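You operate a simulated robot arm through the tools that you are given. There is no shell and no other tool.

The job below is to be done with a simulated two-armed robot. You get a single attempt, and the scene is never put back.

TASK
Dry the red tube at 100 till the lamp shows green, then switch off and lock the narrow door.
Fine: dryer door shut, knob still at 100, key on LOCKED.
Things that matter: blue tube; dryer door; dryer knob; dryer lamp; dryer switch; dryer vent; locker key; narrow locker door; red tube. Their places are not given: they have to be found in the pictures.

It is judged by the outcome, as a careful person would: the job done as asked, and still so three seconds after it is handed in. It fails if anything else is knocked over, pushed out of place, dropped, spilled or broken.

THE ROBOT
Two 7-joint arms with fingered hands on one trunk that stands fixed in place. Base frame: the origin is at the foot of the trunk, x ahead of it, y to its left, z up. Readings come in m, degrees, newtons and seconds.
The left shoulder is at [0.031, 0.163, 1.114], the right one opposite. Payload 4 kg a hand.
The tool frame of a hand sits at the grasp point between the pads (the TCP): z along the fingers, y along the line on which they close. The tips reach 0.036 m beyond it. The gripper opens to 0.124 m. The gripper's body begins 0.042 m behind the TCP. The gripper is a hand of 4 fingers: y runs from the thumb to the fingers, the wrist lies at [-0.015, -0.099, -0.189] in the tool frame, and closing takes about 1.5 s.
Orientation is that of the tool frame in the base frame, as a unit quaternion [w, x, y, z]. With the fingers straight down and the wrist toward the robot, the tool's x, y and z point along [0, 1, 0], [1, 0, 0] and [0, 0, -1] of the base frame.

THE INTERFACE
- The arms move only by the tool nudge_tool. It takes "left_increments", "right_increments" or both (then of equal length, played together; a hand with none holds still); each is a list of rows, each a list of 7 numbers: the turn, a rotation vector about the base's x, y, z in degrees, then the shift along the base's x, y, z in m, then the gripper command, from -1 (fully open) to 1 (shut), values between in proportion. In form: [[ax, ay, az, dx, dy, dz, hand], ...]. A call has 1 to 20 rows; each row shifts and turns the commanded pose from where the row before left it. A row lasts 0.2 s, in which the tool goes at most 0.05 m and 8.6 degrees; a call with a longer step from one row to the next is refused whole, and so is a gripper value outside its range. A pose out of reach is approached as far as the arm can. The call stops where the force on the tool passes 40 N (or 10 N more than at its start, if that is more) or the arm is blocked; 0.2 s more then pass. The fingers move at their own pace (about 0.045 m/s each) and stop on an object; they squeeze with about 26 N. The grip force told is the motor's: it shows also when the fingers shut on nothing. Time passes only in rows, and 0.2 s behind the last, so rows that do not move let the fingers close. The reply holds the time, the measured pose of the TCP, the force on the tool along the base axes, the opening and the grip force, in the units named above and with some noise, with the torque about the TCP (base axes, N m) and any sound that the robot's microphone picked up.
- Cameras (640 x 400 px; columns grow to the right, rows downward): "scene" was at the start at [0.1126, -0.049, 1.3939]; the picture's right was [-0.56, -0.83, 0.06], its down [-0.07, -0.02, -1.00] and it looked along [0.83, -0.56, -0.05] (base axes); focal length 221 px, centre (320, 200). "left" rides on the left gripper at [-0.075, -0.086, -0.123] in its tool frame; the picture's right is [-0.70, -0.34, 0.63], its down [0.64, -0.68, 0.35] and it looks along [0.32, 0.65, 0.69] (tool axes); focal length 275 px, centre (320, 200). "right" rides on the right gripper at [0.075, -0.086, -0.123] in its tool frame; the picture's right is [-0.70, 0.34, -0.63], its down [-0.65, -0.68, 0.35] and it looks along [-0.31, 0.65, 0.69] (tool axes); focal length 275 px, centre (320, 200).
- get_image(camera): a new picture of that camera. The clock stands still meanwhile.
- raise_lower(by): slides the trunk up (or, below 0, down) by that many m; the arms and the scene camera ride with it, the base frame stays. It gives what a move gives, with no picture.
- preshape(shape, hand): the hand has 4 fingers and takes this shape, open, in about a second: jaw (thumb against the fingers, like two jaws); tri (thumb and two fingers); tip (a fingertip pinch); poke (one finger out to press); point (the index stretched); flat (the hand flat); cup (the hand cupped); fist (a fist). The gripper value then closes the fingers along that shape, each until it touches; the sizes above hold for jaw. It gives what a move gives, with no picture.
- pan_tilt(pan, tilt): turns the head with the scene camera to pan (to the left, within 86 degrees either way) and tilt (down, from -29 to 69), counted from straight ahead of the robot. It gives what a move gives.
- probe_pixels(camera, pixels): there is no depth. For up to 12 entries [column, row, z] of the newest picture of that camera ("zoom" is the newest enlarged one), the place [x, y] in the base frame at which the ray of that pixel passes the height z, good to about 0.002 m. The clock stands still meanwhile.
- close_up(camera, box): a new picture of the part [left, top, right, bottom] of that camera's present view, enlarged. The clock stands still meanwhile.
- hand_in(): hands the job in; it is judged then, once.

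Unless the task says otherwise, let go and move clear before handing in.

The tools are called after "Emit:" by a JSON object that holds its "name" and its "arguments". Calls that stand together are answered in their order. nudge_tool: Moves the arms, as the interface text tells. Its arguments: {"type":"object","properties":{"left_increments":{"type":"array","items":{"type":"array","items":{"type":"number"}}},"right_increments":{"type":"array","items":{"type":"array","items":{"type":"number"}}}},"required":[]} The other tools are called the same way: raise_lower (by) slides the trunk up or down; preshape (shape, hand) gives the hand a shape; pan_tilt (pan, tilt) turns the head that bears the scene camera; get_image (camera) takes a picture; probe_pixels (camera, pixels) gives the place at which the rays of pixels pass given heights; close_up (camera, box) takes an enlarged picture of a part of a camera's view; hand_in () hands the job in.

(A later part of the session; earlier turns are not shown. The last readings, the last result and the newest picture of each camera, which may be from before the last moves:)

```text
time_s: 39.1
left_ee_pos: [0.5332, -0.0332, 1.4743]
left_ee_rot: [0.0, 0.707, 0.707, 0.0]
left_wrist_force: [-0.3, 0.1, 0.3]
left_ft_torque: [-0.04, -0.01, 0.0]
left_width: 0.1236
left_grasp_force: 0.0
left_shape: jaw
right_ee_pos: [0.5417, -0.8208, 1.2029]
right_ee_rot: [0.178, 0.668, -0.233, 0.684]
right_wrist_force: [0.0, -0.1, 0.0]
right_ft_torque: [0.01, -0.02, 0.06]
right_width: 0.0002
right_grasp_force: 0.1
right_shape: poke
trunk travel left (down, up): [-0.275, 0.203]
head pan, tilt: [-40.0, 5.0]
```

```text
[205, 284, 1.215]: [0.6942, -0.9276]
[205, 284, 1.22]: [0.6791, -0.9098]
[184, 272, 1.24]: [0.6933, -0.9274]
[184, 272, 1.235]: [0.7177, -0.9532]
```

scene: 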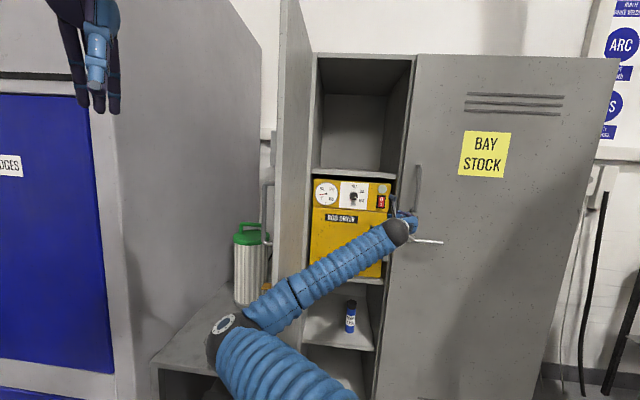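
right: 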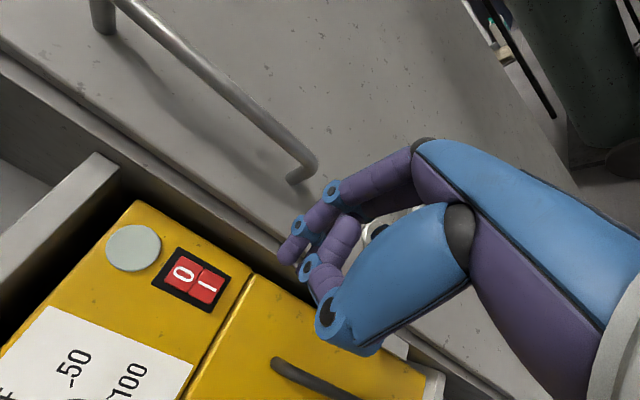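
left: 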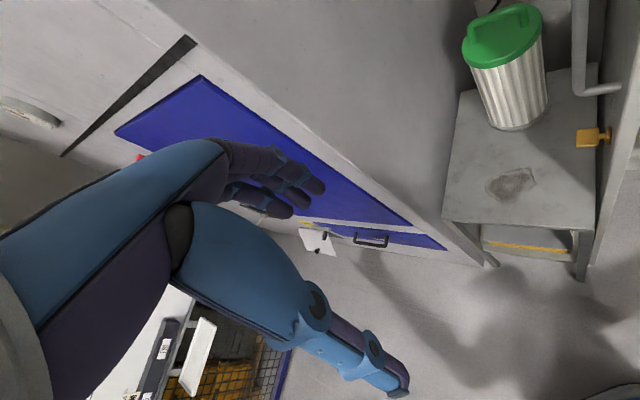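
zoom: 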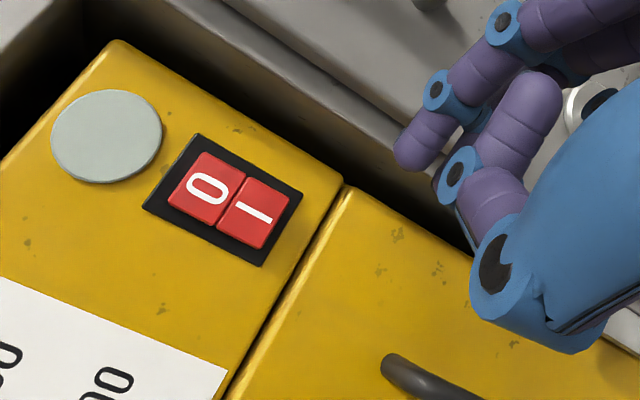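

Now "I" is at about s=0.381 to the right, z=1.2165; the tip should shift 5 mm left and ~3 mm up. I'll make that correction and advance to ~4 cm from the switch, watching the force.

Emit:
{"name": "nudge_tool", "arguments": {"right_increments": [[0, 0, 0, 0.0028, 0.0041, 0.0025, -1], [0, 0, 0, 0.0207, -0.014, 0, -1], [0, 0, 0, 0.0207, -0.014, 0, -1], [0, 0, 0, 0.0207, -0.014, 0, -1], [0, 0, 0, 0.0166, -0.0112, 0, -1]]}}

Emit:
{"name": "get_image", "arguments": {"camera": "right"}}

Emit:
{"name": "close_up", "arguments": {"camera": "scene", "box": [350, 165, 450, 265]}}

```text
time_s: 40.3
left_ee_pos: [0.5345, -0.0321, 1.4755]
left_ee_rot: [-0.001, 0.707, 0.707, 0.0]
left_wrist_force: [-0.2, 0.9, 0.4]
left_ft_torque: [-0.01, -0.02, 0.01]
left_width: 0.1238
left_grasp_force: 0.0
left_shape: jaw
right_ee_pos: [0.6236, -0.8677, 1.2077]
right_ee_rot: [0.18, 0.668, -0.232, 0.684]
right_wrist_force: [1.9, 4.2, 1.1]
right_ft_torque: [0.05, -0.01, -0.16]
right_width: 0.0
right_grasp_force: 0.1
right_shape: poke
trunk travel left (down, up): [-0.275, 0.203]
head pan, tilt: [-40.0, 5.0]
```

```text
taken
```

right: 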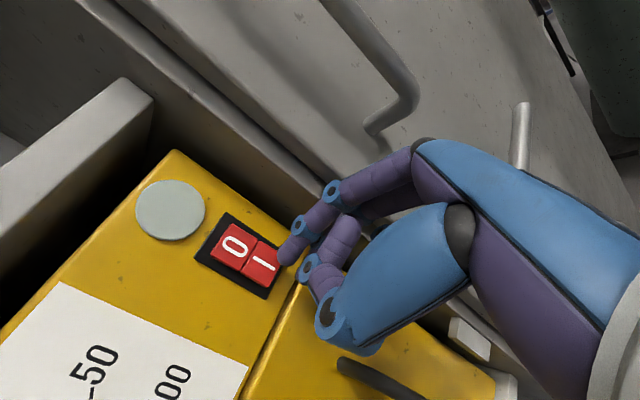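

```text
4.00 times, centred on (400, 215) of scene
```

zoom: 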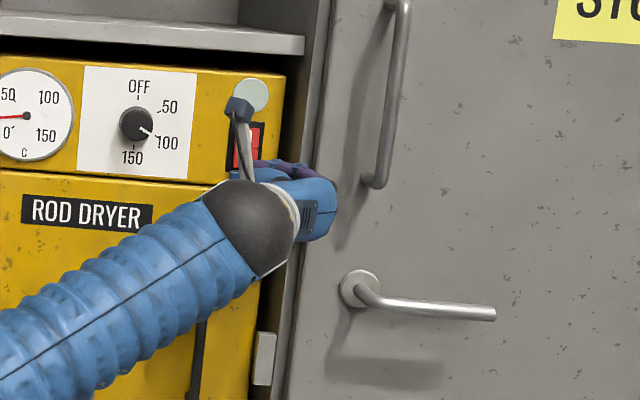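

A light 4 N sideways contact suggests the knuckles are brushing the jamb. I'll back off 4 cm and yaw the hand 25° to the right about its tip so the knuckles swing left, clear of the jamb.

Emit:
{"name": "nudge_tool", "arguments": {"right_increments": [[0, 0, 0, -0.0166, 0.0112, 0, -1], [0, 0, 0, -0.0166, 0.0112, 0, -1], [0, 0, -8.5, 0.0049, 0.0031, 0, -1], [0, 0, -8.5, 0.0049, 0.0031, 0, -1], [0, 0, -8.5, 0.0049, 0.0031, 0, -1]]}}

Emit:
{"name": "get_image", "arguments": {"camera": "right"}}

Emit:
{"name": "close_up", "arguments": {"camera": "scene", "box": [350, 165, 450, 265]}}

```text
time_s: 41.5
left_ee_pos: [0.5349, -0.0325, 1.476]
left_ee_rot: [0.001, 0.706, 0.708, 0.0]
left_wrist_force: [0.2, -0.6, -0.6]
left_ft_torque: [-0.03, 0.04, -0.01]
left_width: 0.1236
left_grasp_force: 0.0
left_shape: jaw
right_ee_pos: [0.6075, -0.837, 1.2101]
right_ee_rot: [0.324, 0.6, -0.373, 0.629]
right_wrist_force: [0.0, -0.4, 0.2]
right_ft_torque: [0.04, 0.01, 0.01]
right_width: 0.0
right_grasp_force: 0.0
right_shape: poke
trunk travel left (down, up): [-0.275, 0.203]
head pan, tilt: [-40.0, 5.0]
```

```text
taken
```

right: 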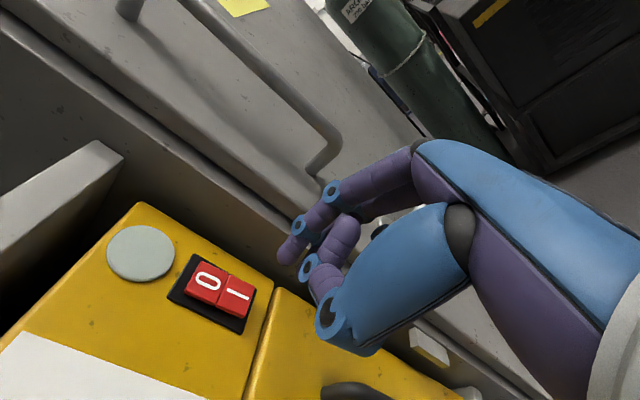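

```text
4.00 times, centred on (400, 215) of scene
```

zoom: 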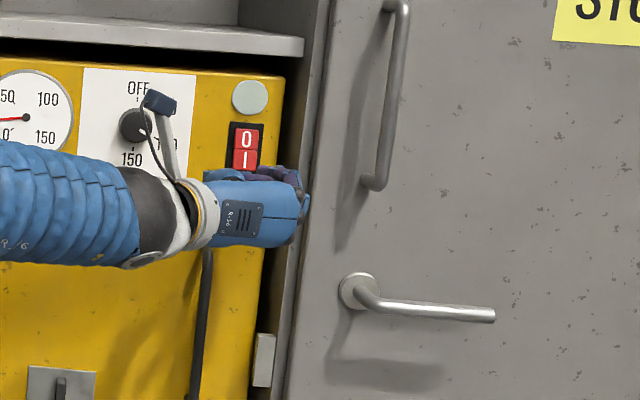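

Forces are now zero and the hand is clear of the jamb. I'll zoom and probe the "I" from this view to refine the target.

Emit:
{"name": "close_up", "arguments": {"camera": "right", "box": [140, 210, 340, 350]}}

Emit:
{"name": "probe_pixels", "arguments": {"camera": "zoom", "pixels": [[306, 244, 1.21], [306, 244, 1.215], [306, 244, 1.22], [220, 220, 1.24], [220, 220, 1.235]]}}

```text
2.86 times, centred on (240, 280) of right
```

zoom: 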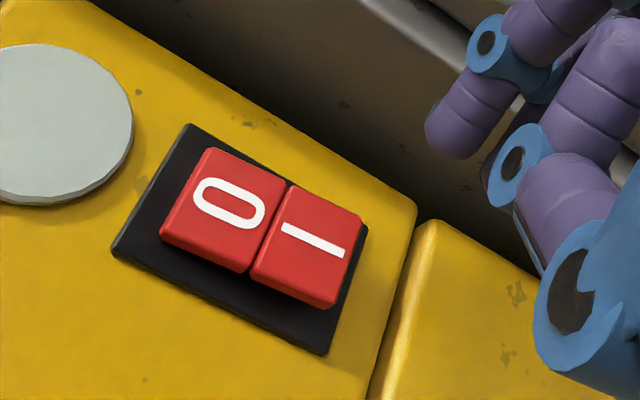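

```text
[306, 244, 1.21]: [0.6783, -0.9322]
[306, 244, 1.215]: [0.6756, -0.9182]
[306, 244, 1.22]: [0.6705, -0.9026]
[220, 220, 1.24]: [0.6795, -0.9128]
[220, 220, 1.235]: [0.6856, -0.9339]
```

The rocker's "I" is at roughly s=0.380, z=1.2175, face depth ~1.075; my fingertip is at s≈0.378, z≈1.2145, depth 1.004. I'll advance 5 cm and look.

Emit:
{"name": "nudge_tool", "arguments": {"right_increments": [[0, 0, 0, 0.0138, -0.0093, 0, -1], [0, 0, 0, 0.0138, -0.0093, 0, -1], [0, 0, 0, 0.0138, -0.0094, 0, -1]]}}

Emit:
{"name": "close_up", "arguments": {"camera": "right", "box": [160, 190, 360, 330]}}

Emit:
{"name": "close_up", "arguments": {"camera": "scene", "box": [350, 175, 410, 215]}}

```text
time_s: 42.3
left_ee_pos: [0.5164, -0.0299, 1.4812]
left_ee_rot: [0.005, 0.707, 0.707, 0.005]
left_wrist_force: [0.1, 0.5, 0.3]
left_ft_torque: [-0.01, 0.03, 0.04]
left_width: 0.1236
left_grasp_force: 0.0
left_shape: jaw
right_ee_pos: [0.6309, -0.8615, 1.2199]
right_ee_rot: [0.325, 0.595, -0.375, 0.632]
right_wrist_force: [0.1, 0.9, 0.9]
right_ft_torque: [0.01, -0.01, -0.01]
right_width: 0.0
right_grasp_force: 0.0
right_shape: poke
trunk travel left (down, up): [-0.275, 0.203]
head pan, tilt: [-40.0, 5.0]
```

```text
2.86 times, centred on (260, 260) of right
```

zoom: 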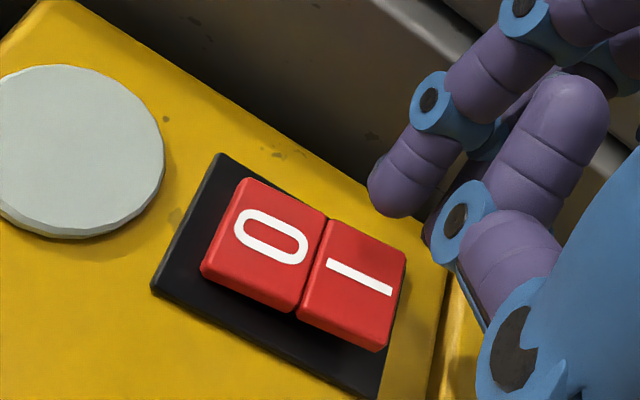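

```text
10.00 times, centred on (380, 195) of scene
```

zoom: 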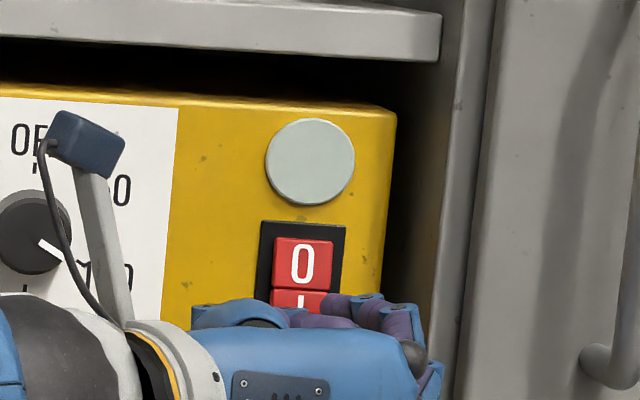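

Both hands' readings shifted by about -18 mm in x, as if the trunk swayed or the arms pressed on something. I'll hold still one row and reread, plus look at the whole scene.

Emit:
{"name": "nudge_tool", "arguments": {"right_increments": [[0, 0, 0, 0, 0, 0, -1], [0, 0, 0, 0, 0, 0, -1]]}}

Emit:
{"name": "get_image", "arguments": {"camera": "scene"}}

Emit:
{"name": "get_image", "arguments": {"camera": "left"}}

```text
time_s: 42.9
left_ee_pos: [0.5143, -0.0286, 1.4822]
left_ee_rot: [0.007, 0.707, 0.707, 0.004]
left_wrist_force: [0.5, 0.0, 0.5]
left_ft_torque: [0.0, -0.01, -0.03]
left_width: 0.1236
left_grasp_force: 0.1
left_shape: jaw
right_ee_pos: [0.6299, -0.8625, 1.22]
right_ee_rot: [0.326, 0.594, -0.377, 0.632]
right_wrist_force: [-0.1, 0.7, -0.6]
right_ft_torque: [-0.01, 0.02, -0.03]
right_width: 0.0
right_grasp_force: 0.0
right_shape: poke
trunk travel left (down, up): [-0.275, 0.203]
head pan, tilt: [-40.0, 5.0]
```

```text
taken
```

scene: 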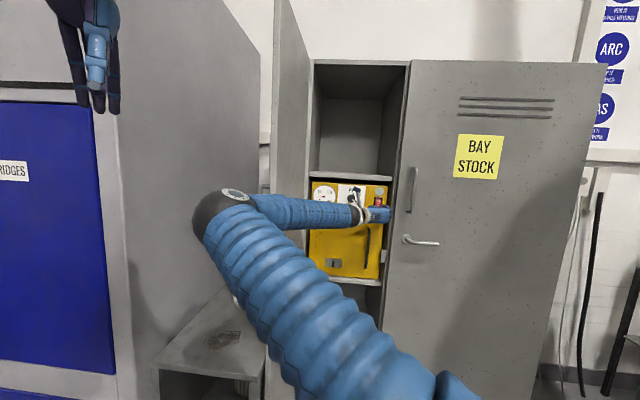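

```text
taken
```

left: 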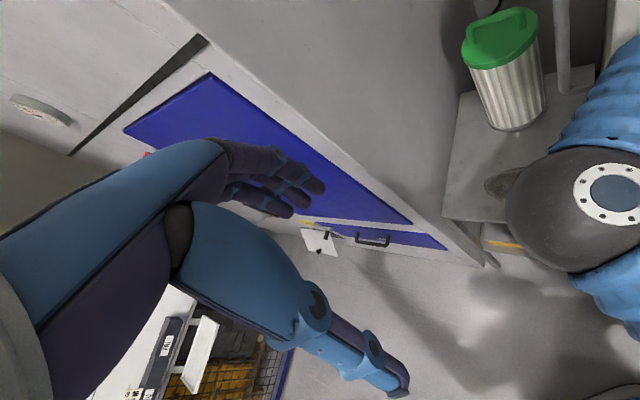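

The right elbow has swung to the left and the forearm is pressing on the narrow door's free edge, leaning the robot back. I'll retreat along the reversed path right away.

Emit:
{"name": "nudge_tool", "arguments": {"right_increments": [[0, 0, 0, -0.0138, 0.0093, 0, -1], [0, 0, 0, -0.0138, 0.0093, 0, -1], [0, 0, 0, -0.0138, 0.0094, 0, -1], [0, 0, 8.5, -0.0049, -0.0031, 0, -1], [0, 0, 8.5, -0.0049, -0.0031, 0, -1], [0, 0, 8.5, -0.0049, -0.0031, 0, -1]]}}

Emit:
{"name": "get_image", "arguments": {"camera": "scene"}}

```text
time_s: 44.3
left_ee_pos: [0.535, -0.0324, 1.4737]
left_ee_rot: [-0.001, 0.707, 0.707, -0.001]
left_wrist_force: [0.6, -0.8, -0.2]
left_ft_torque: [-0.02, -0.01, -0.01]
left_width: 0.1236
left_grasp_force: 0.1
left_shape: jaw
right_ee_pos: [0.5927, -0.8463, 1.2052]
right_ee_rot: [0.179, 0.668, -0.231, 0.684]
right_wrist_force: [0.8, 0.8, 0.3]
right_ft_torque: [0.02, 0.01, 0.0]
right_width: 0.0
right_grasp_force: 0.1
right_shape: poke
trunk travel left (down, up): [-0.275, 0.203]
head pan, tilt: [-40.0, 5.0]
```

```text
taken
```

scene: 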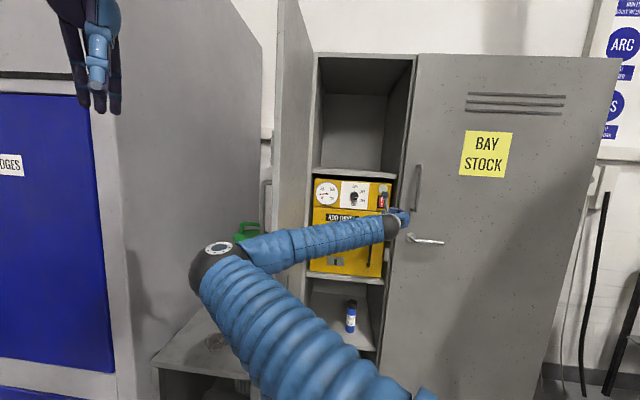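

The lean is gone and nothing else moved apart from the narrow door being nudged slightly more open. I'll back off further and unroll the hand to bring the elbow back to the right side.

Emit:
{"name": "nudge_tool", "arguments": {"right_increments": [[0, 0, 0, -0.0332, 0.0224, 0, -1], [0, 0, 0, -0.0332, 0.0224, 0, -1], [-7.05, 4.75, 0, 0, 0, 0, -1], [-7.05, 4.75, 0, 0, 0, 0, -1], [-7.05, 4.75, 0, 0, 0, 0, -1], [-7.05, 4.75, 0, 0, 0, 0, -1], [-7.05, 4.75, 0, 0, 0, 0, -1], [-7.05, 4.75, 0, 0, 0, 0, -1], [-7.05, 4.75, 0, 0, 0, 0, -1], [-7.05, 4.75, 0, 0, 0, 0, -1], [-7.05, 4.75, 0, 0, 0, 0, -1], [-7.05, 4.75, 0, 0, 0, 0, -1], [-7.05, 4.75, 0, 0, 0, 0, -1]]}}

Emit:
{"name": "get_image", "arguments": {"camera": "scene"}}

```text
time_s: 47.1
left_ee_pos: [0.5325, -0.0336, 1.4758]
left_ee_rot: [-0.001, 0.707, 0.707, -0.001]
left_wrist_force: [0.5, 0.3, -0.2]
left_ft_torque: [0.04, -0.07, -0.02]
left_width: 0.1237
left_grasp_force: 0.1
left_shape: jaw
right_ee_pos: [0.5238, -0.8036, 1.2088]
right_ee_rot: [0.621, 0.627, 0.328, 0.338]
right_wrist_force: [0.2, 0.6, 0.3]
right_ft_torque: [-0.01, 0.0, 0.01]
right_width: 0.0
right_grasp_force: 0.0
right_shape: poke
trunk travel left (down, up): [-0.275, 0.203]
head pan, tilt: [-40.0, 5.0]
```

```text
taken
```

scene: 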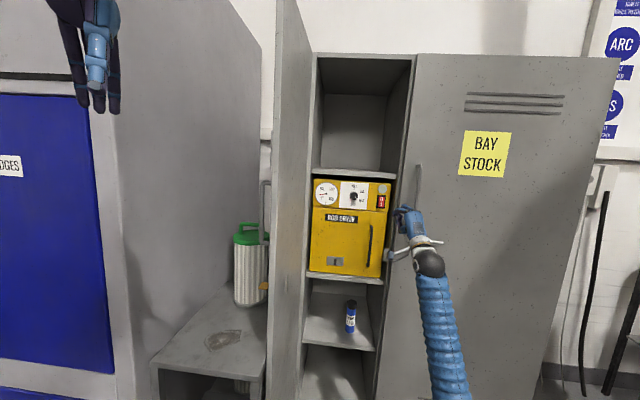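

The elbow is back at lower right. Keeping this roll, I'll yaw the hand 30° to the right so the hand body sits left of the fingertip and clear of the jamb.

Emit:
{"name": "nudge_tool", "arguments": {"right_increments": [[0, 0, -7.5, 0.0015, 0.0022, 0, -1], [0, 0, -7.5, 0.0015, 0.0022, 0, -1], [0, 0, -7.5, 0.0015, 0.0022, 0, -1], [0, 0, -7.5, 0.0015, 0.0022, 0, -1], [0, 0, 0, 0.0207, -0.014, 0, -1], [0, 0, 0, 0.0207, -0.014, 0, -1]]}}

Emit:
{"name": "get_image", "arguments": {"camera": "scene"}}

Emit:
{"name": "get_image", "arguments": {"camera": "right"}}

```text
time_s: 48.5
left_ee_pos: [0.5335, -0.0341, 1.4738]
left_ee_rot: [0.0, 0.707, 0.707, 0.0]
left_wrist_force: [0.8, 0.0, 0.1]
left_ft_torque: [0.0, 0.03, 0.04]
left_width: 0.1236
left_grasp_force: 0.2
left_shape: jaw
right_ee_pos: [0.5729, -0.8223, 1.2079]
right_ee_rot: [0.688, 0.69, 0.154, 0.163]
right_wrist_force: [0.7, -0.6, 0.6]
right_ft_torque: [0.02, 0.01, -0.01]
right_width: 0.0
right_grasp_force: 0.0
right_shape: poke
trunk travel left (down, up): [-0.275, 0.203]
head pan, tilt: [-40.0, 5.0]
```

```text
taken
```

scene: 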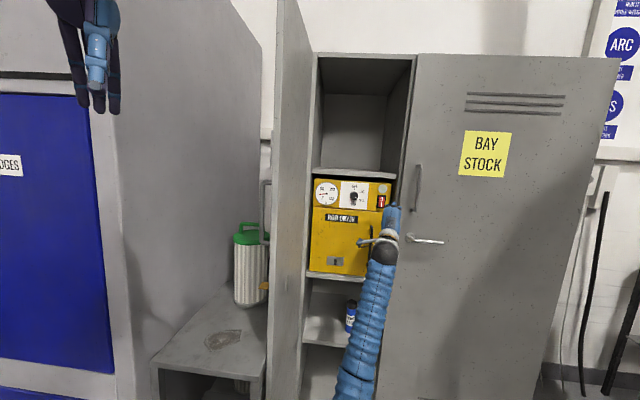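

```text
taken
```

right: 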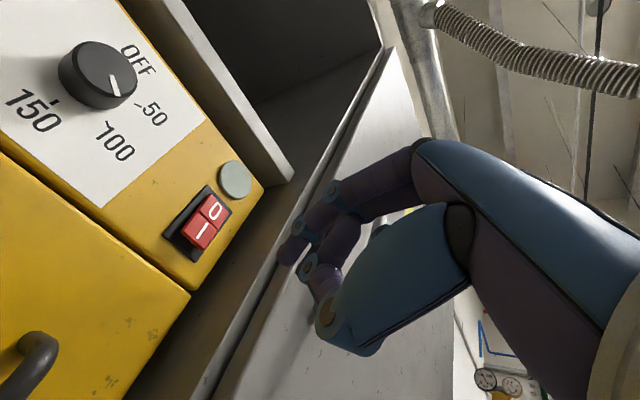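

The hand is yawed with the arm low; but the knob's pointer at right view (114,85) looks off, so I'll zoom on the knob to verify it's still at 100.

Emit:
{"name": "close_up", "arguments": {"camera": "scene", "box": [330, 175, 394, 215]}}

Emit:
{"name": "close_up", "arguments": {"camera": "right", "box": [0, 0, 320, 280]}}

```text
10.00 times, centred on (362, 195) of scene
```

zoom: 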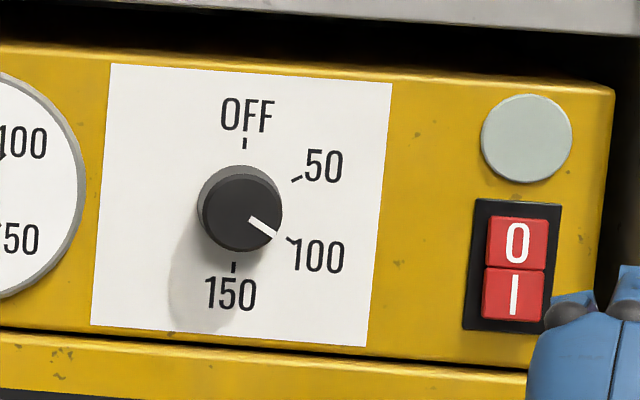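

```text
1.43 times, centred on (160, 140) of right
```

zoom: 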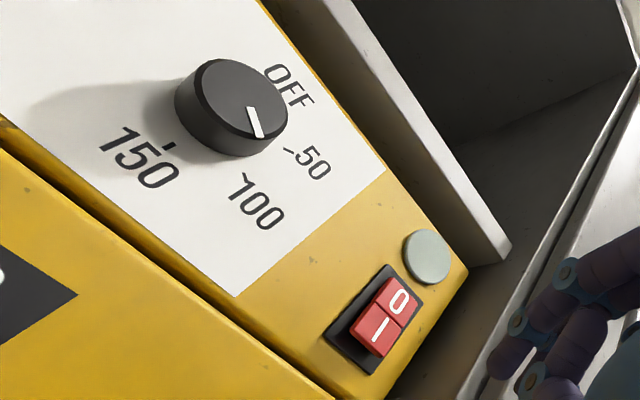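

Knob is still exactly at 100. Now I'll probe the "I" from the right view again to align the fingertip.

Emit:
{"name": "probe_pixels", "arguments": {"camera": "zoom", "pixels": [[380, 328, 1.21], [380, 328, 1.215], [380, 328, 1.22], [398, 301, 1.235], [398, 301, 1.24], [428, 258, 1.28]]}}

Emit:
{"name": "close_up", "arguments": {"camera": "right", "box": [160, 160, 340, 300]}}

```text
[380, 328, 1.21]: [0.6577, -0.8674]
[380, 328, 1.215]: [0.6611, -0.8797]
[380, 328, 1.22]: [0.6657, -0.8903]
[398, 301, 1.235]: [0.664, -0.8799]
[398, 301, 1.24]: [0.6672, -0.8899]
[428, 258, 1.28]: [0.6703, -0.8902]
```

```text
2.86 times, centred on (250, 230) of right
```

zoom: 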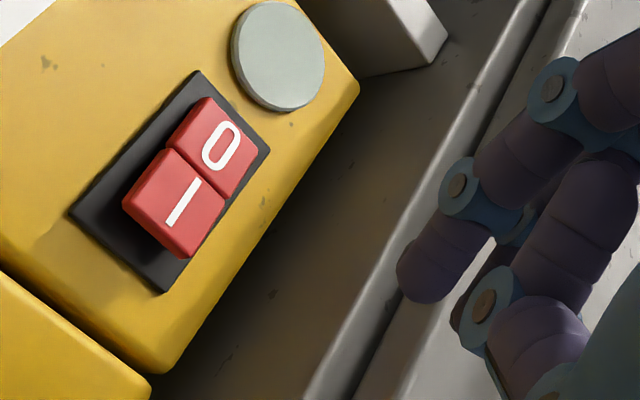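

The estimates of the switch depth vary between views; I'll redo careful probes from fresh zooms of both cameras.

Emit:
{"name": "probe_pixels", "arguments": {"camera": "zoom", "pixels": [[183, 203, 1.215], [183, 203, 1.22], [183, 203, 1.225], [183, 203, 1.23], [221, 147, 1.24], [221, 147, 1.245], [221, 147, 1.25], [278, 56, 1.28], [278, 56, 1.29]]}}

Emit:
{"name": "close_up", "arguments": {"camera": "scene", "box": [360, 182, 400, 207]}}

```text
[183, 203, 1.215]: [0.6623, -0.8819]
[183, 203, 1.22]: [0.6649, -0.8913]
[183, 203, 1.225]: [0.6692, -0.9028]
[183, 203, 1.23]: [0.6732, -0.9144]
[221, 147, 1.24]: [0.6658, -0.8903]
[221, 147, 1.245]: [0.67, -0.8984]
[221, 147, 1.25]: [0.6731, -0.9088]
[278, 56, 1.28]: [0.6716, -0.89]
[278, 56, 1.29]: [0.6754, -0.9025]
```

```text
16.00 times, centred on (380, 194) of scene
```

zoom: 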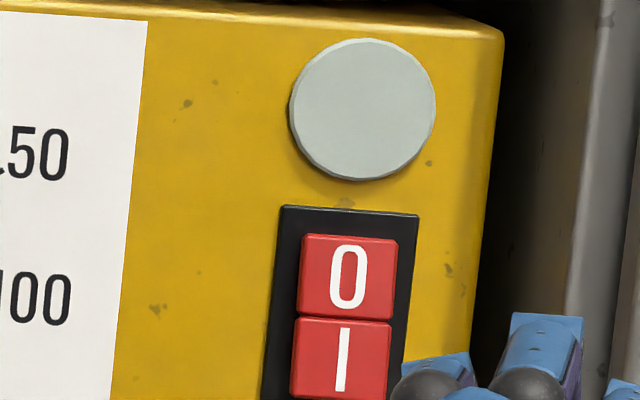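

Emit:
{"name": "probe_pixels", "arguments": {"camera": "zoom", "pixels": [[341, 360, 1.215], [341, 360, 1.22], [341, 360, 1.225], [347, 277, 1.235], [347, 277, 1.24], [347, 277, 1.245], [362, 110, 1.28], [362, 110, 1.285], [362, 110, 1.29]]}}

```text
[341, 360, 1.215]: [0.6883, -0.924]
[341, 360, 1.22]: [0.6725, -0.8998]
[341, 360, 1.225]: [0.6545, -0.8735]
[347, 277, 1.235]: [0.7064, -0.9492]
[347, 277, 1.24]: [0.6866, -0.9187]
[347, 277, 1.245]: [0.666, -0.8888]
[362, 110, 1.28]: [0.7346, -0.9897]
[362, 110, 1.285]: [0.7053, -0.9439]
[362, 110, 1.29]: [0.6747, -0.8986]
```

Fresh triangulation puts the I at (0.667,-0.893,1.221), 0 at (0.669,-0.895,1.244) and lamp at (0.675,-0.90,1.29). I'll check the knob and gauge the same way to get the panel's true orientation.

Emit:
{"name": "probe_pixels", "arguments": {"camera": "right", "pixels": [[109, 71.5, 1.245], [109, 71.5, 1.25], [109, 71.5, 1.255], [109, 71.5, 1.26]]}}

Emit:
{"name": "close_up", "arguments": {"camera": "scene", "box": [310, 175, 374, 215]}}

```text
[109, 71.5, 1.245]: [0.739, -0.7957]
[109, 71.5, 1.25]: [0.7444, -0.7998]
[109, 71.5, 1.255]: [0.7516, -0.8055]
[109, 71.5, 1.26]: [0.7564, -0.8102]
```

```text
10.00 times, centred on (342, 195) of scene
```

zoom: 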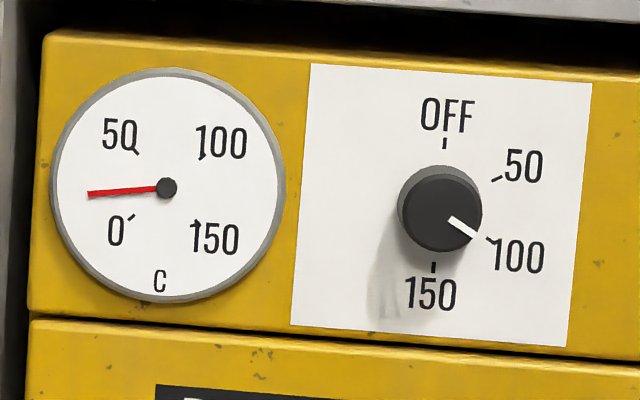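

Emit:
{"name": "probe_pixels", "arguments": {"camera": "zoom", "pixels": [[440, 213, 1.245], [440, 213, 1.25], [440, 213, 1.255], [168, 188, 1.25], [168, 188, 1.255], [168, 188, 1.26], [591, 84, 1.29], [309, 64, 1.29], [44, 32, 1.3], [44, 32, 1.29]]}}

```text
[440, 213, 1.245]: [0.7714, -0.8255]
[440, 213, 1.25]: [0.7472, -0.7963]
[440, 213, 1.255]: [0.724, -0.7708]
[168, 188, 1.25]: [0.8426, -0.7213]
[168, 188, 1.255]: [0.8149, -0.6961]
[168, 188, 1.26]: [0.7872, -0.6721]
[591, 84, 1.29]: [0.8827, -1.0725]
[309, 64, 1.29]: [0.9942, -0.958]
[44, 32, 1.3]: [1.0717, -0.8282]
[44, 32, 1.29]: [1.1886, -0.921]
```

The points show the locker front actually faces along (0.707,-0.707), panel at depth ~1.115, with the "I" at (0.667,-0.893,1.221). My fingertip is ~2.5 cm too far right, so I'll correct to a pre-contact point 3 cm in front of the I.

Emit:
{"name": "nudge_tool", "arguments": {"right_increments": [[0, 0, 0, 0.017, -0.0052, 0.0012, -1], [0, 0, 0, 0.017, -0.0052, 0.0012, -1], [0, 0, 0, 0.0169, -0.0053, 0.0012, -1]]}}

Emit:
{"name": "get_image", "arguments": {"camera": "right"}}

Emit:
{"name": "close_up", "arguments": {"camera": "scene", "box": [350, 175, 410, 215]}}

```text
time_s: 49.3
left_ee_pos: [0.5349, -0.0348, 1.4751]
left_ee_rot: [-0.001, 0.707, 0.707, 0.0]
left_wrist_force: [0.4, -1.0, 0.1]
left_ft_torque: [0.01, 0.01, 0.02]
left_width: 0.1237
left_grasp_force: 0.1
left_shape: jaw
right_ee_pos: [0.6233, -0.8376, 1.2102]
right_ee_rot: [0.687, 0.69, 0.154, 0.165]
right_wrist_force: [-0.4, -0.3, -0.2]
right_ft_torque: [0.02, -0.02, 0.02]
right_width: 0.0
right_grasp_force: 0.1
right_shape: poke
trunk travel left (down, up): [-0.275, 0.203]
head pan, tilt: [-40.0, 5.0]
```

```text
taken
```

right: 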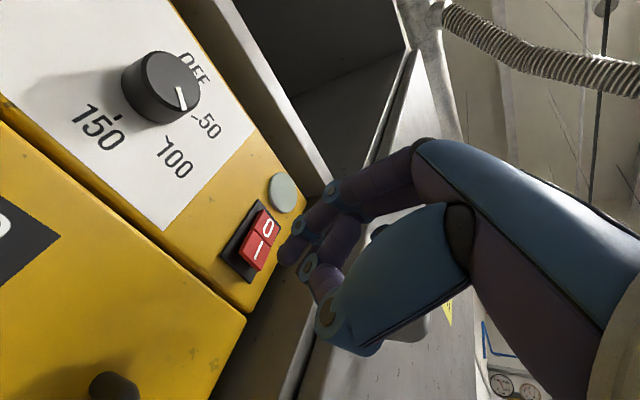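

```text
10.00 times, centred on (380, 195) of scene
```

zoom: 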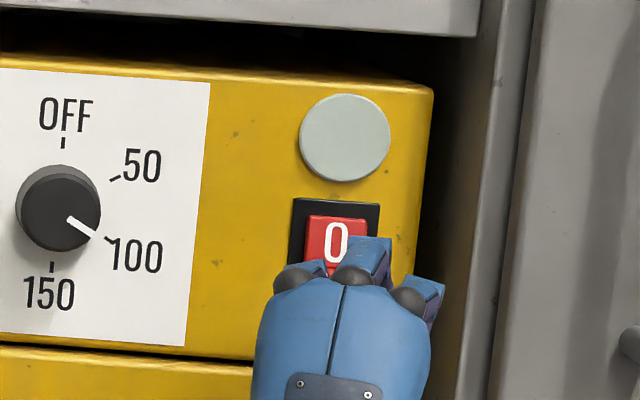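

The fingertip is now lined up just in front of the I (right view: tip (285,255), I (258,250)). I'll advance 2.6 cm along the panel normal and check.

Emit:
{"name": "nudge_tool", "arguments": {"right_increments": [[0, 0, 0, 0.0061, -0.0061, 0.0005, -1], [0, 0, 0, 0.0061, -0.0061, 0.0005, -1], [0, 0, 0, 0.0061, -0.0061, 0, -1]]}}

Emit:
{"name": "close_up", "arguments": {"camera": "right", "box": [190, 180, 350, 300]}}

Emit:
{"name": "close_up", "arguments": {"camera": "scene", "box": [350, 175, 410, 215]}}

```text
time_s: 50.1
left_ee_pos: [0.534, -0.0341, 1.4742]
left_ee_rot: [0.0, 0.707, 0.707, 0.0]
left_wrist_force: [-0.3, 0.2, 0.0]
left_ft_torque: [0.0, -0.03, 0.0]
left_width: 0.1235
left_grasp_force: 0.1
left_shape: jaw
right_ee_pos: [0.6408, -0.8575, 1.2106]
right_ee_rot: [0.687, 0.69, 0.154, 0.165]
right_wrist_force: [1.0, 0.2, 0.0]
right_ft_torque: [-0.01, 0.0, -0.02]
right_width: 0.0
right_grasp_force: 0.1
right_shape: poke
trunk travel left (down, up): [-0.275, 0.203]
head pan, tilt: [-40.0, 5.0]
```

```text
3.33 times, centred on (270, 240) of right
```

zoom: 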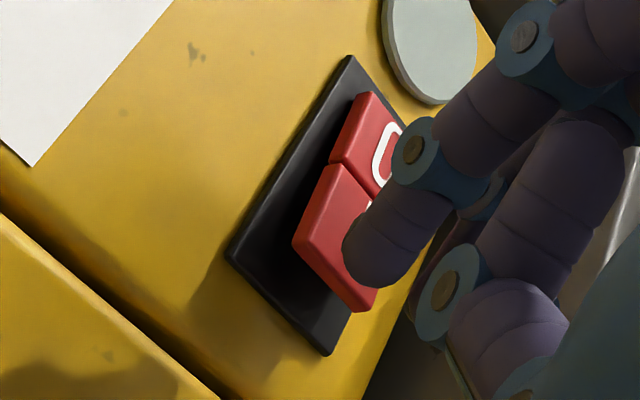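

```text
10.00 times, centred on (380, 195) of scene
```

zoom: 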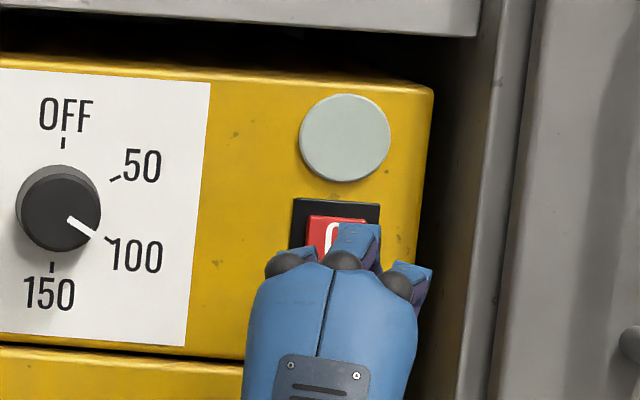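

The fingertip covers the lower-right part of the I half, no force yet. I'll press in with small steps.

Emit:
{"name": "nudge_tool", "arguments": {"right_increments": [[0, 0, 0, 0.0028, -0.0028, 0, -1], [0, 0, 0, 0.0028, -0.0028, 0, -1], [0, 0, 0, 0.0028, -0.0028, 0, -1]]}}

Emit:
{"name": "close_up", "arguments": {"camera": "right", "box": [190, 180, 350, 300]}}

```text
time_s: 50.9
left_ee_pos: [0.5336, -0.0332, 1.4751]
left_ee_rot: [0.0, 0.707, 0.707, 0.0]
left_wrist_force: [-0.2, -0.3, 0.9]
left_ft_torque: [0.02, 0.02, -0.05]
left_width: 0.1238
left_grasp_force: 0.1
left_shape: jaw
right_ee_pos: [0.6483, -0.8642, 1.2116]
right_ee_rot: [0.687, 0.691, 0.153, 0.165]
right_wrist_force: [-0.9, 1.6, -1.1]
right_ft_torque: [0.04, 0.01, 0.0]
right_width: 0.0002
right_grasp_force: 0.1
right_shape: poke
trunk travel left (down, up): [-0.275, 0.203]
head pan, tilt: [-40.0, 5.0]
```

```text
3.33 times, centred on (270, 240) of right
```

zoom: 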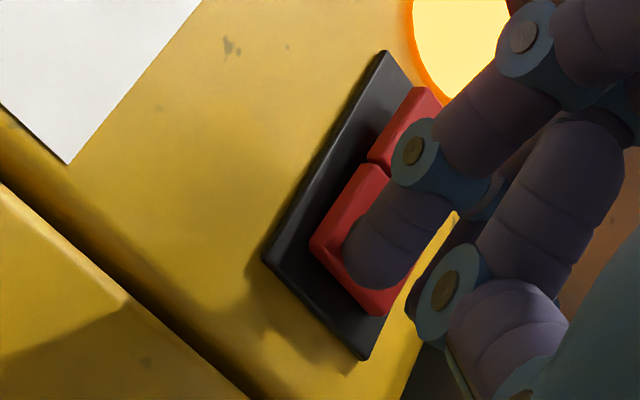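

The lamp lit up amber/orange, so the dryer is on. I'll withdraw straight back so I can watch the lamp and gauge.

Emit:
{"name": "nudge_tool", "arguments": {"right_increments": [[0, 0, 0, -0.0177, 0.0177, 0, -1], [0, 0, 0, -0.0212, 0.0212, 0, -1], [0, 0, 0, -0.0212, 0.0212, 0, -1]]}}

Emit:
{"name": "get_image", "arguments": {"camera": "scene"}}

Emit:
{"name": "close_up", "arguments": {"camera": "scene", "box": [300, 165, 410, 225]}}

```text
time_s: 51.7
left_ee_pos: [0.5345, -0.0325, 1.4742]
left_ee_rot: [0.0, 0.707, 0.707, 0.0]
left_wrist_force: [0.3, 0.7, -0.1]
left_ft_torque: [0.0, 0.03, 0.0]
left_width: 0.1234
left_grasp_force: 0.1
left_shape: jaw
right_ee_pos: [0.5889, -0.8051, 1.212]
right_ee_rot: [0.687, 0.69, 0.154, 0.165]
right_wrist_force: [-0.2, 0.2, -0.2]
right_ft_torque: [-0.01, 0.0, -0.01]
right_width: 0.0
right_grasp_force: 0.0
right_shape: poke
trunk travel left (down, up): [-0.275, 0.203]
head pan, tilt: [-40.0, 5.0]
```

```text
taken
```

scene: 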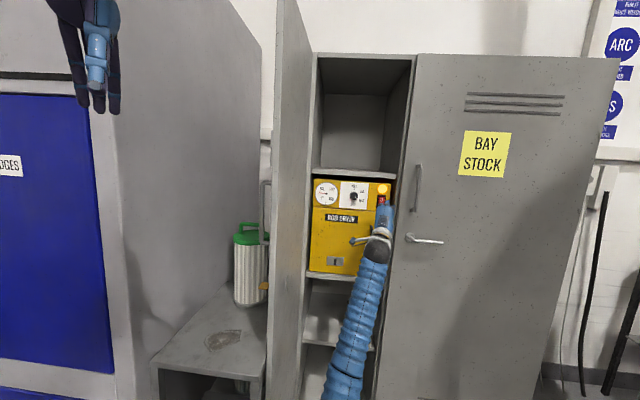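

```text
5.82 times, centred on (355, 195) of scene
```

zoom: 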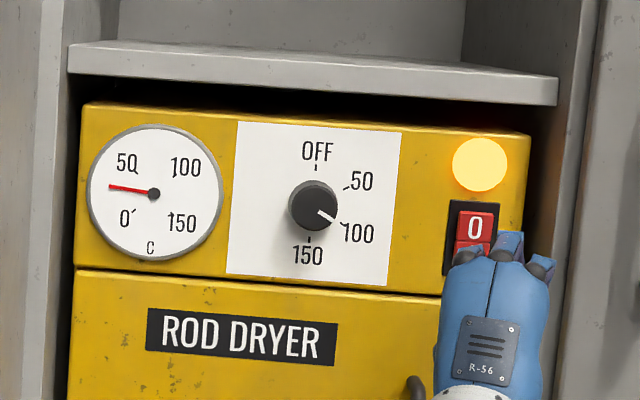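

Lamp is amber, the gauge needle is rising. I'll wait a few seconds and watch (right hand still in front of the switch, ready for the 0).

Emit:
{"name": "nudge_tool", "arguments": {"right_increments": [[0, 0, 0, 0, 0, 0, -1], [0, 0, 0, 0, 0, 0, -1], [0, 0, 0, 0, 0, 0, -1], [0, 0, 0, 0, 0, 0, -1], [0, 0, 0, 0, 0, 0, -1], [0, 0, 0, 0, 0, 0, -1], [0, 0, 0, 0, 0, 0, -1], [0, 0, 0, 0, 0, 0, -1], [0, 0, 0, 0, 0, 0, -1], [0, 0, 0, 0, 0, 0, -1], [0, 0, 0, 0, 0, 0, -1], [0, 0, 0, 0, 0, 0, -1], [0, 0, 0, 0, 0, 0, -1], [0, 0, 0, 0, 0, 0, -1], [0, 0, 0, 0, 0, 0, -1], [0, 0, 0, 0, 0, 0, -1], [0, 0, 0, 0, 0, 0, -1], [0, 0, 0, 0, 0, 0, -1], [0, 0, 0, 0, 0, 0, -1], [0, 0, 0, 0, 0, 0, -1]]}}

Emit:
{"name": "close_up", "arguments": {"camera": "scene", "box": [300, 165, 410, 225]}}

```text
time_s: 55.9
left_ee_pos: [0.5341, -0.0333, 1.4751]
left_ee_rot: [-0.001, 0.707, 0.707, 0.001]
left_wrist_force: [-0.1, -0.5, 0.0]
left_ft_torque: [0.01, 0.01, 0.01]
left_width: 0.1236
left_grasp_force: 0.1
left_shape: jaw
right_ee_pos: [0.5894, -0.8042, 1.2109]
right_ee_rot: [0.687, 0.69, 0.153, 0.164]
right_wrist_force: [0.5, 0.2, 0.5]
right_ft_torque: [0.0, 0.01, 0.02]
right_width: 0.0
right_grasp_force: 0.0
right_shape: poke
trunk travel left (down, up): [-0.275, 0.203]
head pan, tilt: [-40.0, 5.0]
```

```text
5.82 times, centred on (355, 195) of scene
```

zoom: 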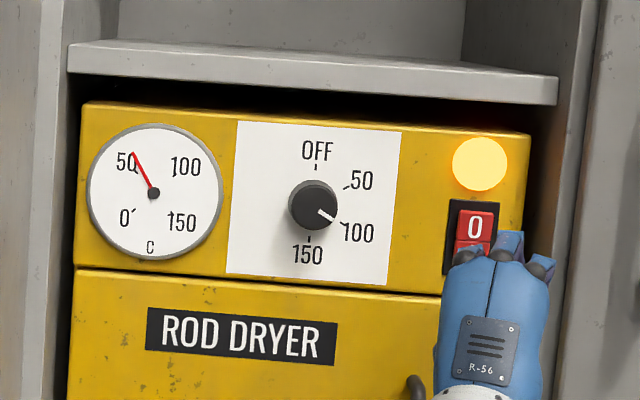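

The gauge passed 50 and keeps climbing with the lamp amber. While waiting I'll raise the hand 27 mm so it lines up with the 0 half.

Emit:
{"name": "nudge_tool", "arguments": {"right_increments": [[0, 0, 0, 0, 0, 0.0135, -1], [0, 0, 0, 0, 0, 0.0135, -1], [0, 0, 0, 0, 0, 0, -1], [0, 0, 0, 0, 0, 0, -1], [0, 0, 0, 0, 0, 0, -1], [0, 0, 0, 0, 0, 0, -1], [0, 0, 0, 0, 0, 0, -1], [0, 0, 0, 0, 0, 0, -1], [0, 0, 0, 0, 0, 0, -1], [0, 0, 0, 0, 0, 0, -1], [0, 0, 0, 0, 0, 0, -1], [0, 0, 0, 0, 0, 0, -1], [0, 0, 0, 0, 0, 0, -1], [0, 0, 0, 0, 0, 0, -1], [0, 0, 0, 0, 0, 0, -1], [0, 0, 0, 0, 0, 0, -1], [0, 0, 0, 0, 0, 0, -1], [0, 0, 0, 0, 0, 0, -1], [0, 0, 0, 0, 0, 0, -1], [0, 0, 0, 0, 0, 0, -1]]}}

Emit:
{"name": "close_up", "arguments": {"camera": "scene", "box": [300, 165, 410, 225]}}

Emit:
{"name": "get_image", "arguments": {"camera": "right"}}

```text
time_s: 60.1
left_ee_pos: [0.535, -0.0334, 1.4743]
left_ee_rot: [0.0, 0.707, 0.707, 0.0]
left_wrist_force: [-0.9, -0.6, 0.1]
left_ft_torque: [-0.01, -0.01, 0.04]
left_width: 0.1234
left_grasp_force: 0.0
left_shape: jaw
right_ee_pos: [0.5886, -0.805, 1.2378]
right_ee_rot: [0.687, 0.691, 0.152, 0.165]
right_wrist_force: [0.8, 0.4, -0.4]
right_ft_torque: [0.02, 0.01, 0.0]
right_width: 0.0003
right_grasp_force: 0.0
right_shape: poke
trunk travel left (down, up): [-0.275, 0.203]
head pan, tilt: [-40.0, 5.0]
```

```text
5.82 times, centred on (355, 195) of scene
```

zoom: 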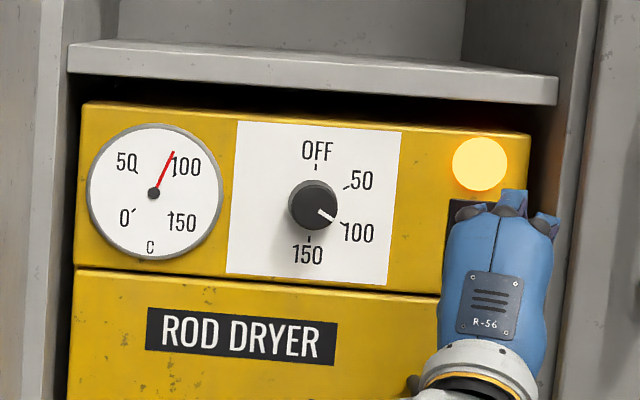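

```text
taken
```

right: 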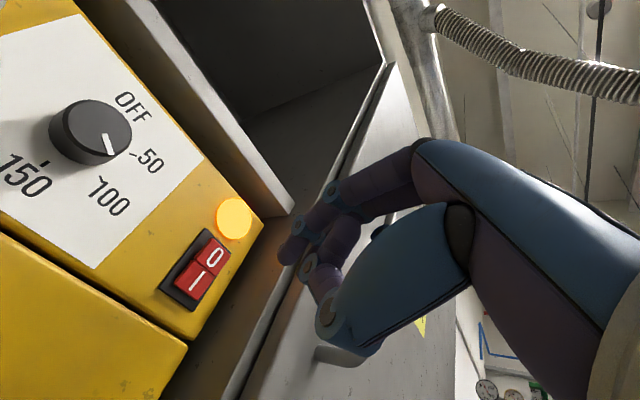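

The gauge is near 90 and the lamp still amber. I'll keep waiting in shorter steps to see whether it settles at 100.

Emit:
{"name": "nudge_tool", "arguments": {"right_increments": [[0, 0, 0, 0, 0, 0, -1], [0, 0, 0, 0, 0, 0, -1], [0, 0, 0, 0, 0, 0, -1], [0, 0, 0, 0, 0, 0, -1], [0, 0, 0, 0, 0, 0, -1], [0, 0, 0, 0, 0, 0, -1], [0, 0, 0, 0, 0, 0, -1], [0, 0, 0, 0, 0, 0, -1], [0, 0, 0, 0, 0, 0, -1], [0, 0, 0, 0, 0, 0, -1]]}}

Emit:
{"name": "close_up", "arguments": {"camera": "scene", "box": [300, 165, 410, 225]}}

```text
time_s: 62.3
left_ee_pos: [0.5344, -0.0337, 1.4741]
left_ee_rot: [0.0, 0.707, 0.707, 0.0]
left_wrist_force: [-0.6, 0.0, 0.3]
left_ft_torque: [-0.03, 0.02, -0.01]
left_width: 0.1237
left_grasp_force: 0.0
left_shape: jaw
right_ee_pos: [0.5891, -0.8041, 1.2391]
right_ee_rot: [0.687, 0.691, 0.153, 0.165]
right_wrist_force: [-0.2, 1.1, 0.3]
right_ft_torque: [-0.03, -0.02, 0.01]
right_width: 0.0
right_grasp_force: 0.1
right_shape: poke
trunk travel left (down, up): [-0.275, 0.203]
head pan, tilt: [-40.0, 5.0]
```

```text
5.82 times, centred on (355, 195) of scene
```

zoom: 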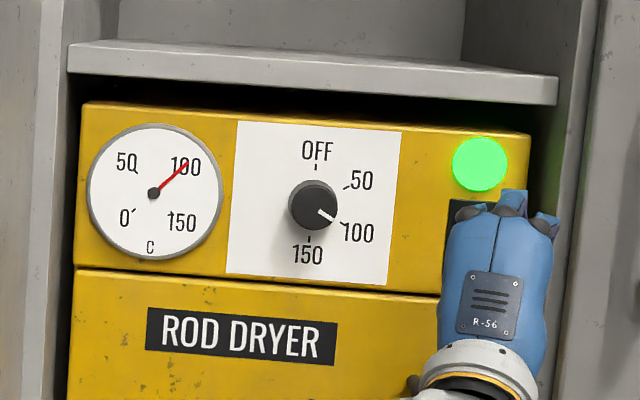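

The lamp is green at 100. I'll now move in to press the 0 half of the switch.

Emit:
{"name": "nudge_tool", "arguments": {"right_increments": [[0, 0, 0, 0.0177, -0.0177, 0, -1], [0, 0, 0, 0.0177, -0.0177, 0, -1], [0, 0, 0, 0.0106, -0.0106, 0, -1], [0, 0, 0, 0.0035, -0.0035, 0, -1]]}}

Emit:
{"name": "close_up", "arguments": {"camera": "right", "box": [190, 180, 350, 300]}}

```text
time_s: 63.3
left_ee_pos: [0.5351, -0.0333, 1.4744]
left_ee_rot: [0.0, 0.707, 0.707, 0.0]
left_wrist_force: [0.4, 0.3, 0.2]
left_ft_torque: [0.01, -0.01, -0.01]
left_width: 0.1235
left_grasp_force: 0.1
left_shape: jaw
right_ee_pos: [0.6379, -0.8551, 1.2388]
right_ee_rot: [0.687, 0.691, 0.153, 0.166]
right_wrist_force: [0.0, 0.3, 0.0]
right_ft_torque: [0.03, -0.02, -0.04]
right_width: 0.0
right_grasp_force: 0.1
right_shape: poke
trunk travel left (down, up): [-0.275, 0.203]
head pan, tilt: [-40.0, 5.0]
```

```text
3.33 times, centred on (270, 240) of right
```

zoom: 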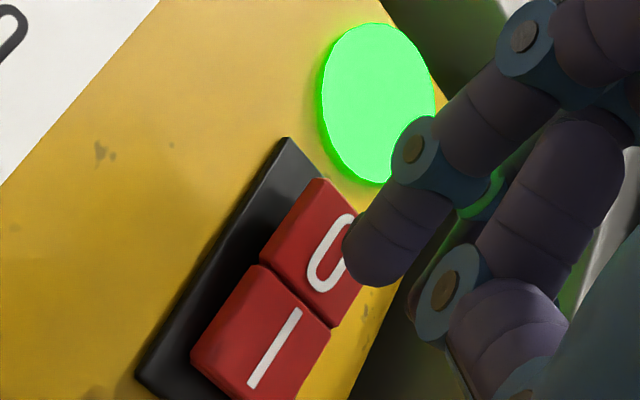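

The fingertip is near the upper-right of the 0. I'll shift 3 mm left, 2 mm down, and press in with small steps.

Emit:
{"name": "nudge_tool", "arguments": {"right_increments": [[0, 0, 0, 0.0021, 0.0021, -0.002, -1], [0, 0, 0, 0.0028, -0.0028, 0, -1], [0, 0, 0, 0.0028, -0.0028, 0, -1], [0, 0, 0, 0.0028, -0.0028, 0, -1]]}}

Emit:
{"name": "close_up", "arguments": {"camera": "right", "box": [190, 180, 350, 300]}}

```text
time_s: 64.3
left_ee_pos: [0.5338, -0.0348, 1.4746]
left_ee_rot: [0.001, 0.707, 0.708, 0.0]
left_wrist_force: [0.1, -0.6, -0.1]
left_ft_torque: [0.02, 0.0, 0.0]
left_width: 0.1236
left_grasp_force: 0.0
left_shape: jaw
right_ee_pos: [0.6485, -0.8612, 1.2364]
right_ee_rot: [0.688, 0.69, 0.153, 0.164]
right_wrist_force: [-1.0, 1.7, -0.7]
right_ft_torque: [0.0, 0.05, 0.0]
right_width: 0.0001
right_grasp_force: 0.0
right_shape: poke
trunk travel left (down, up): [-0.275, 0.203]
head pan, tilt: [-40.0, 5.0]
```

```text
3.33 times, centred on (270, 240) of right
```

zoom: 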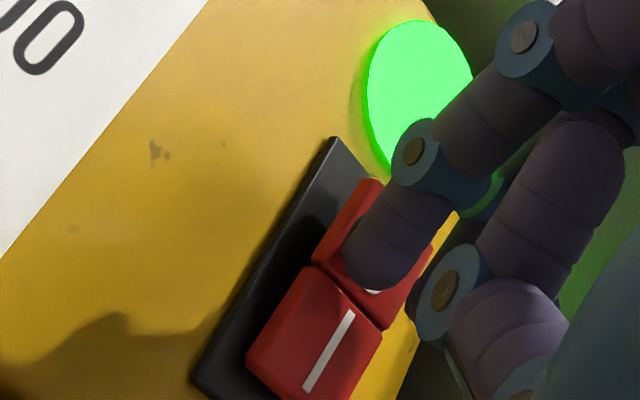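

The finger rests on the 0 with ~2 N and the lamp is still lit; I'll push a little further.

Emit:
{"name": "nudge_tool", "arguments": {"right_increments": [[0, 0, 0, 0.0028, -0.0028, 0, -1], [0, 0, 0, 0.0021, -0.0021, 0, -1]]}}

Emit:
{"name": "close_up", "arguments": {"camera": "right", "box": [190, 180, 350, 300]}}

```text
time_s: 64.9
left_ee_pos: [0.5323, -0.0311, 1.4756]
left_ee_rot: [0.001, 0.707, 0.708, -0.001]
left_wrist_force: [-0.6, 0.2, 0.0]
left_ft_torque: [0.0, -0.01, 0.02]
left_width: 0.124
left_grasp_force: 0.1
left_shape: jaw
right_ee_pos: [0.6491, -0.8619, 1.241]
right_ee_rot: [0.689, 0.689, 0.153, 0.165]
right_wrist_force: [-17.7, 23.7, 0.9]
right_ft_torque: [0.1, 0.09, 0.16]
right_width: 0.0
right_grasp_force: 0.1
right_shape: poke
trunk travel left (down, up): [-0.275, 0.203]
head pan, tilt: [-40.0, 5.0]
```

```text
3.33 times, centred on (270, 240) of right
```

zoom: 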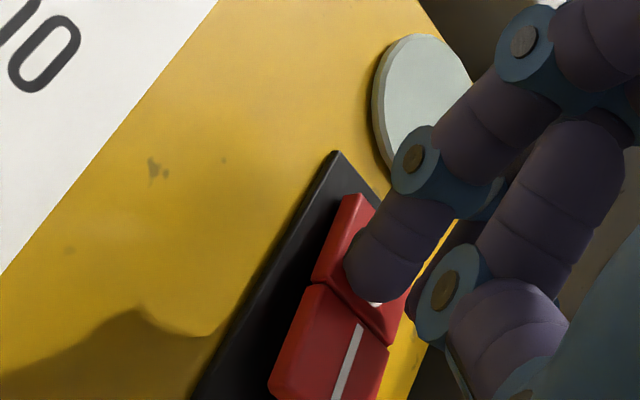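

The lamp went dark: the dryer is switched off. I'll withdraw straight back and confirm the panel and knob.

Emit:
{"name": "nudge_tool", "arguments": {"right_increments": [[0, 0, 0, -0.0177, 0.0177, 0, -1], [0, 0, 0, -0.0212, 0.0212, 0, -1], [0, 0, 0, -0.0248, 0.0248, 0, -1], [0, 0, 0, -0.0248, 0.0248, 0, -1], [0, 0, 0, -0.0248, 0.0248, 0, -1]]}}

Emit:
{"name": "get_image", "arguments": {"camera": "scene"}}

Emit:
{"name": "close_up", "arguments": {"camera": "scene", "box": [300, 165, 410, 225]}}

```text
time_s: 66.1
left_ee_pos: [0.534, -0.0332, 1.4742]
left_ee_rot: [0.0, 0.707, 0.707, 0.0]
left_wrist_force: [0.4, -0.5, 0.8]
left_ft_torque: [0.02, -0.04, -0.02]
left_width: 0.1235
left_grasp_force: 0.1
left_shape: jaw
right_ee_pos: [0.5412, -0.7504, 1.237]
right_ee_rot: [0.687, 0.691, 0.152, 0.165]
right_wrist_force: [-0.2, 0.0, 0.0]
right_ft_torque: [0.0, 0.0, 0.01]
right_width: 0.0
right_grasp_force: 0.0
right_shape: poke
trunk travel left (down, up): [-0.275, 0.203]
head pan, tilt: [-40.0, 5.0]
```

```text
taken
```

scene: 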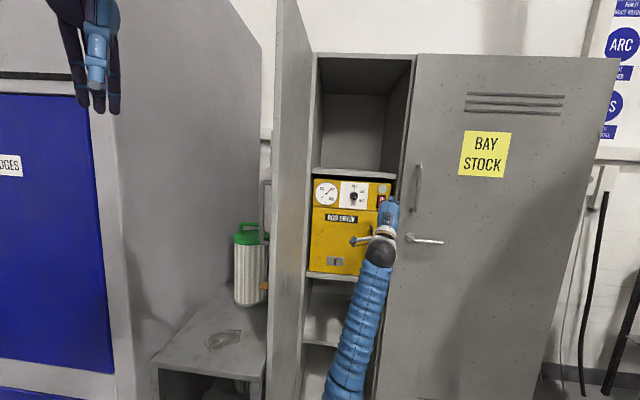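

```text
5.82 times, centred on (355, 195) of scene
```

zoom: 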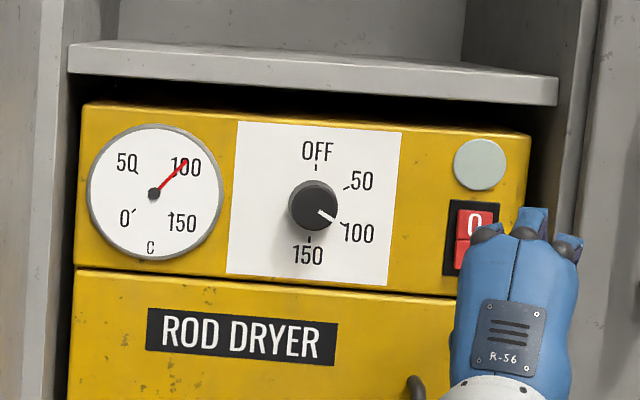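

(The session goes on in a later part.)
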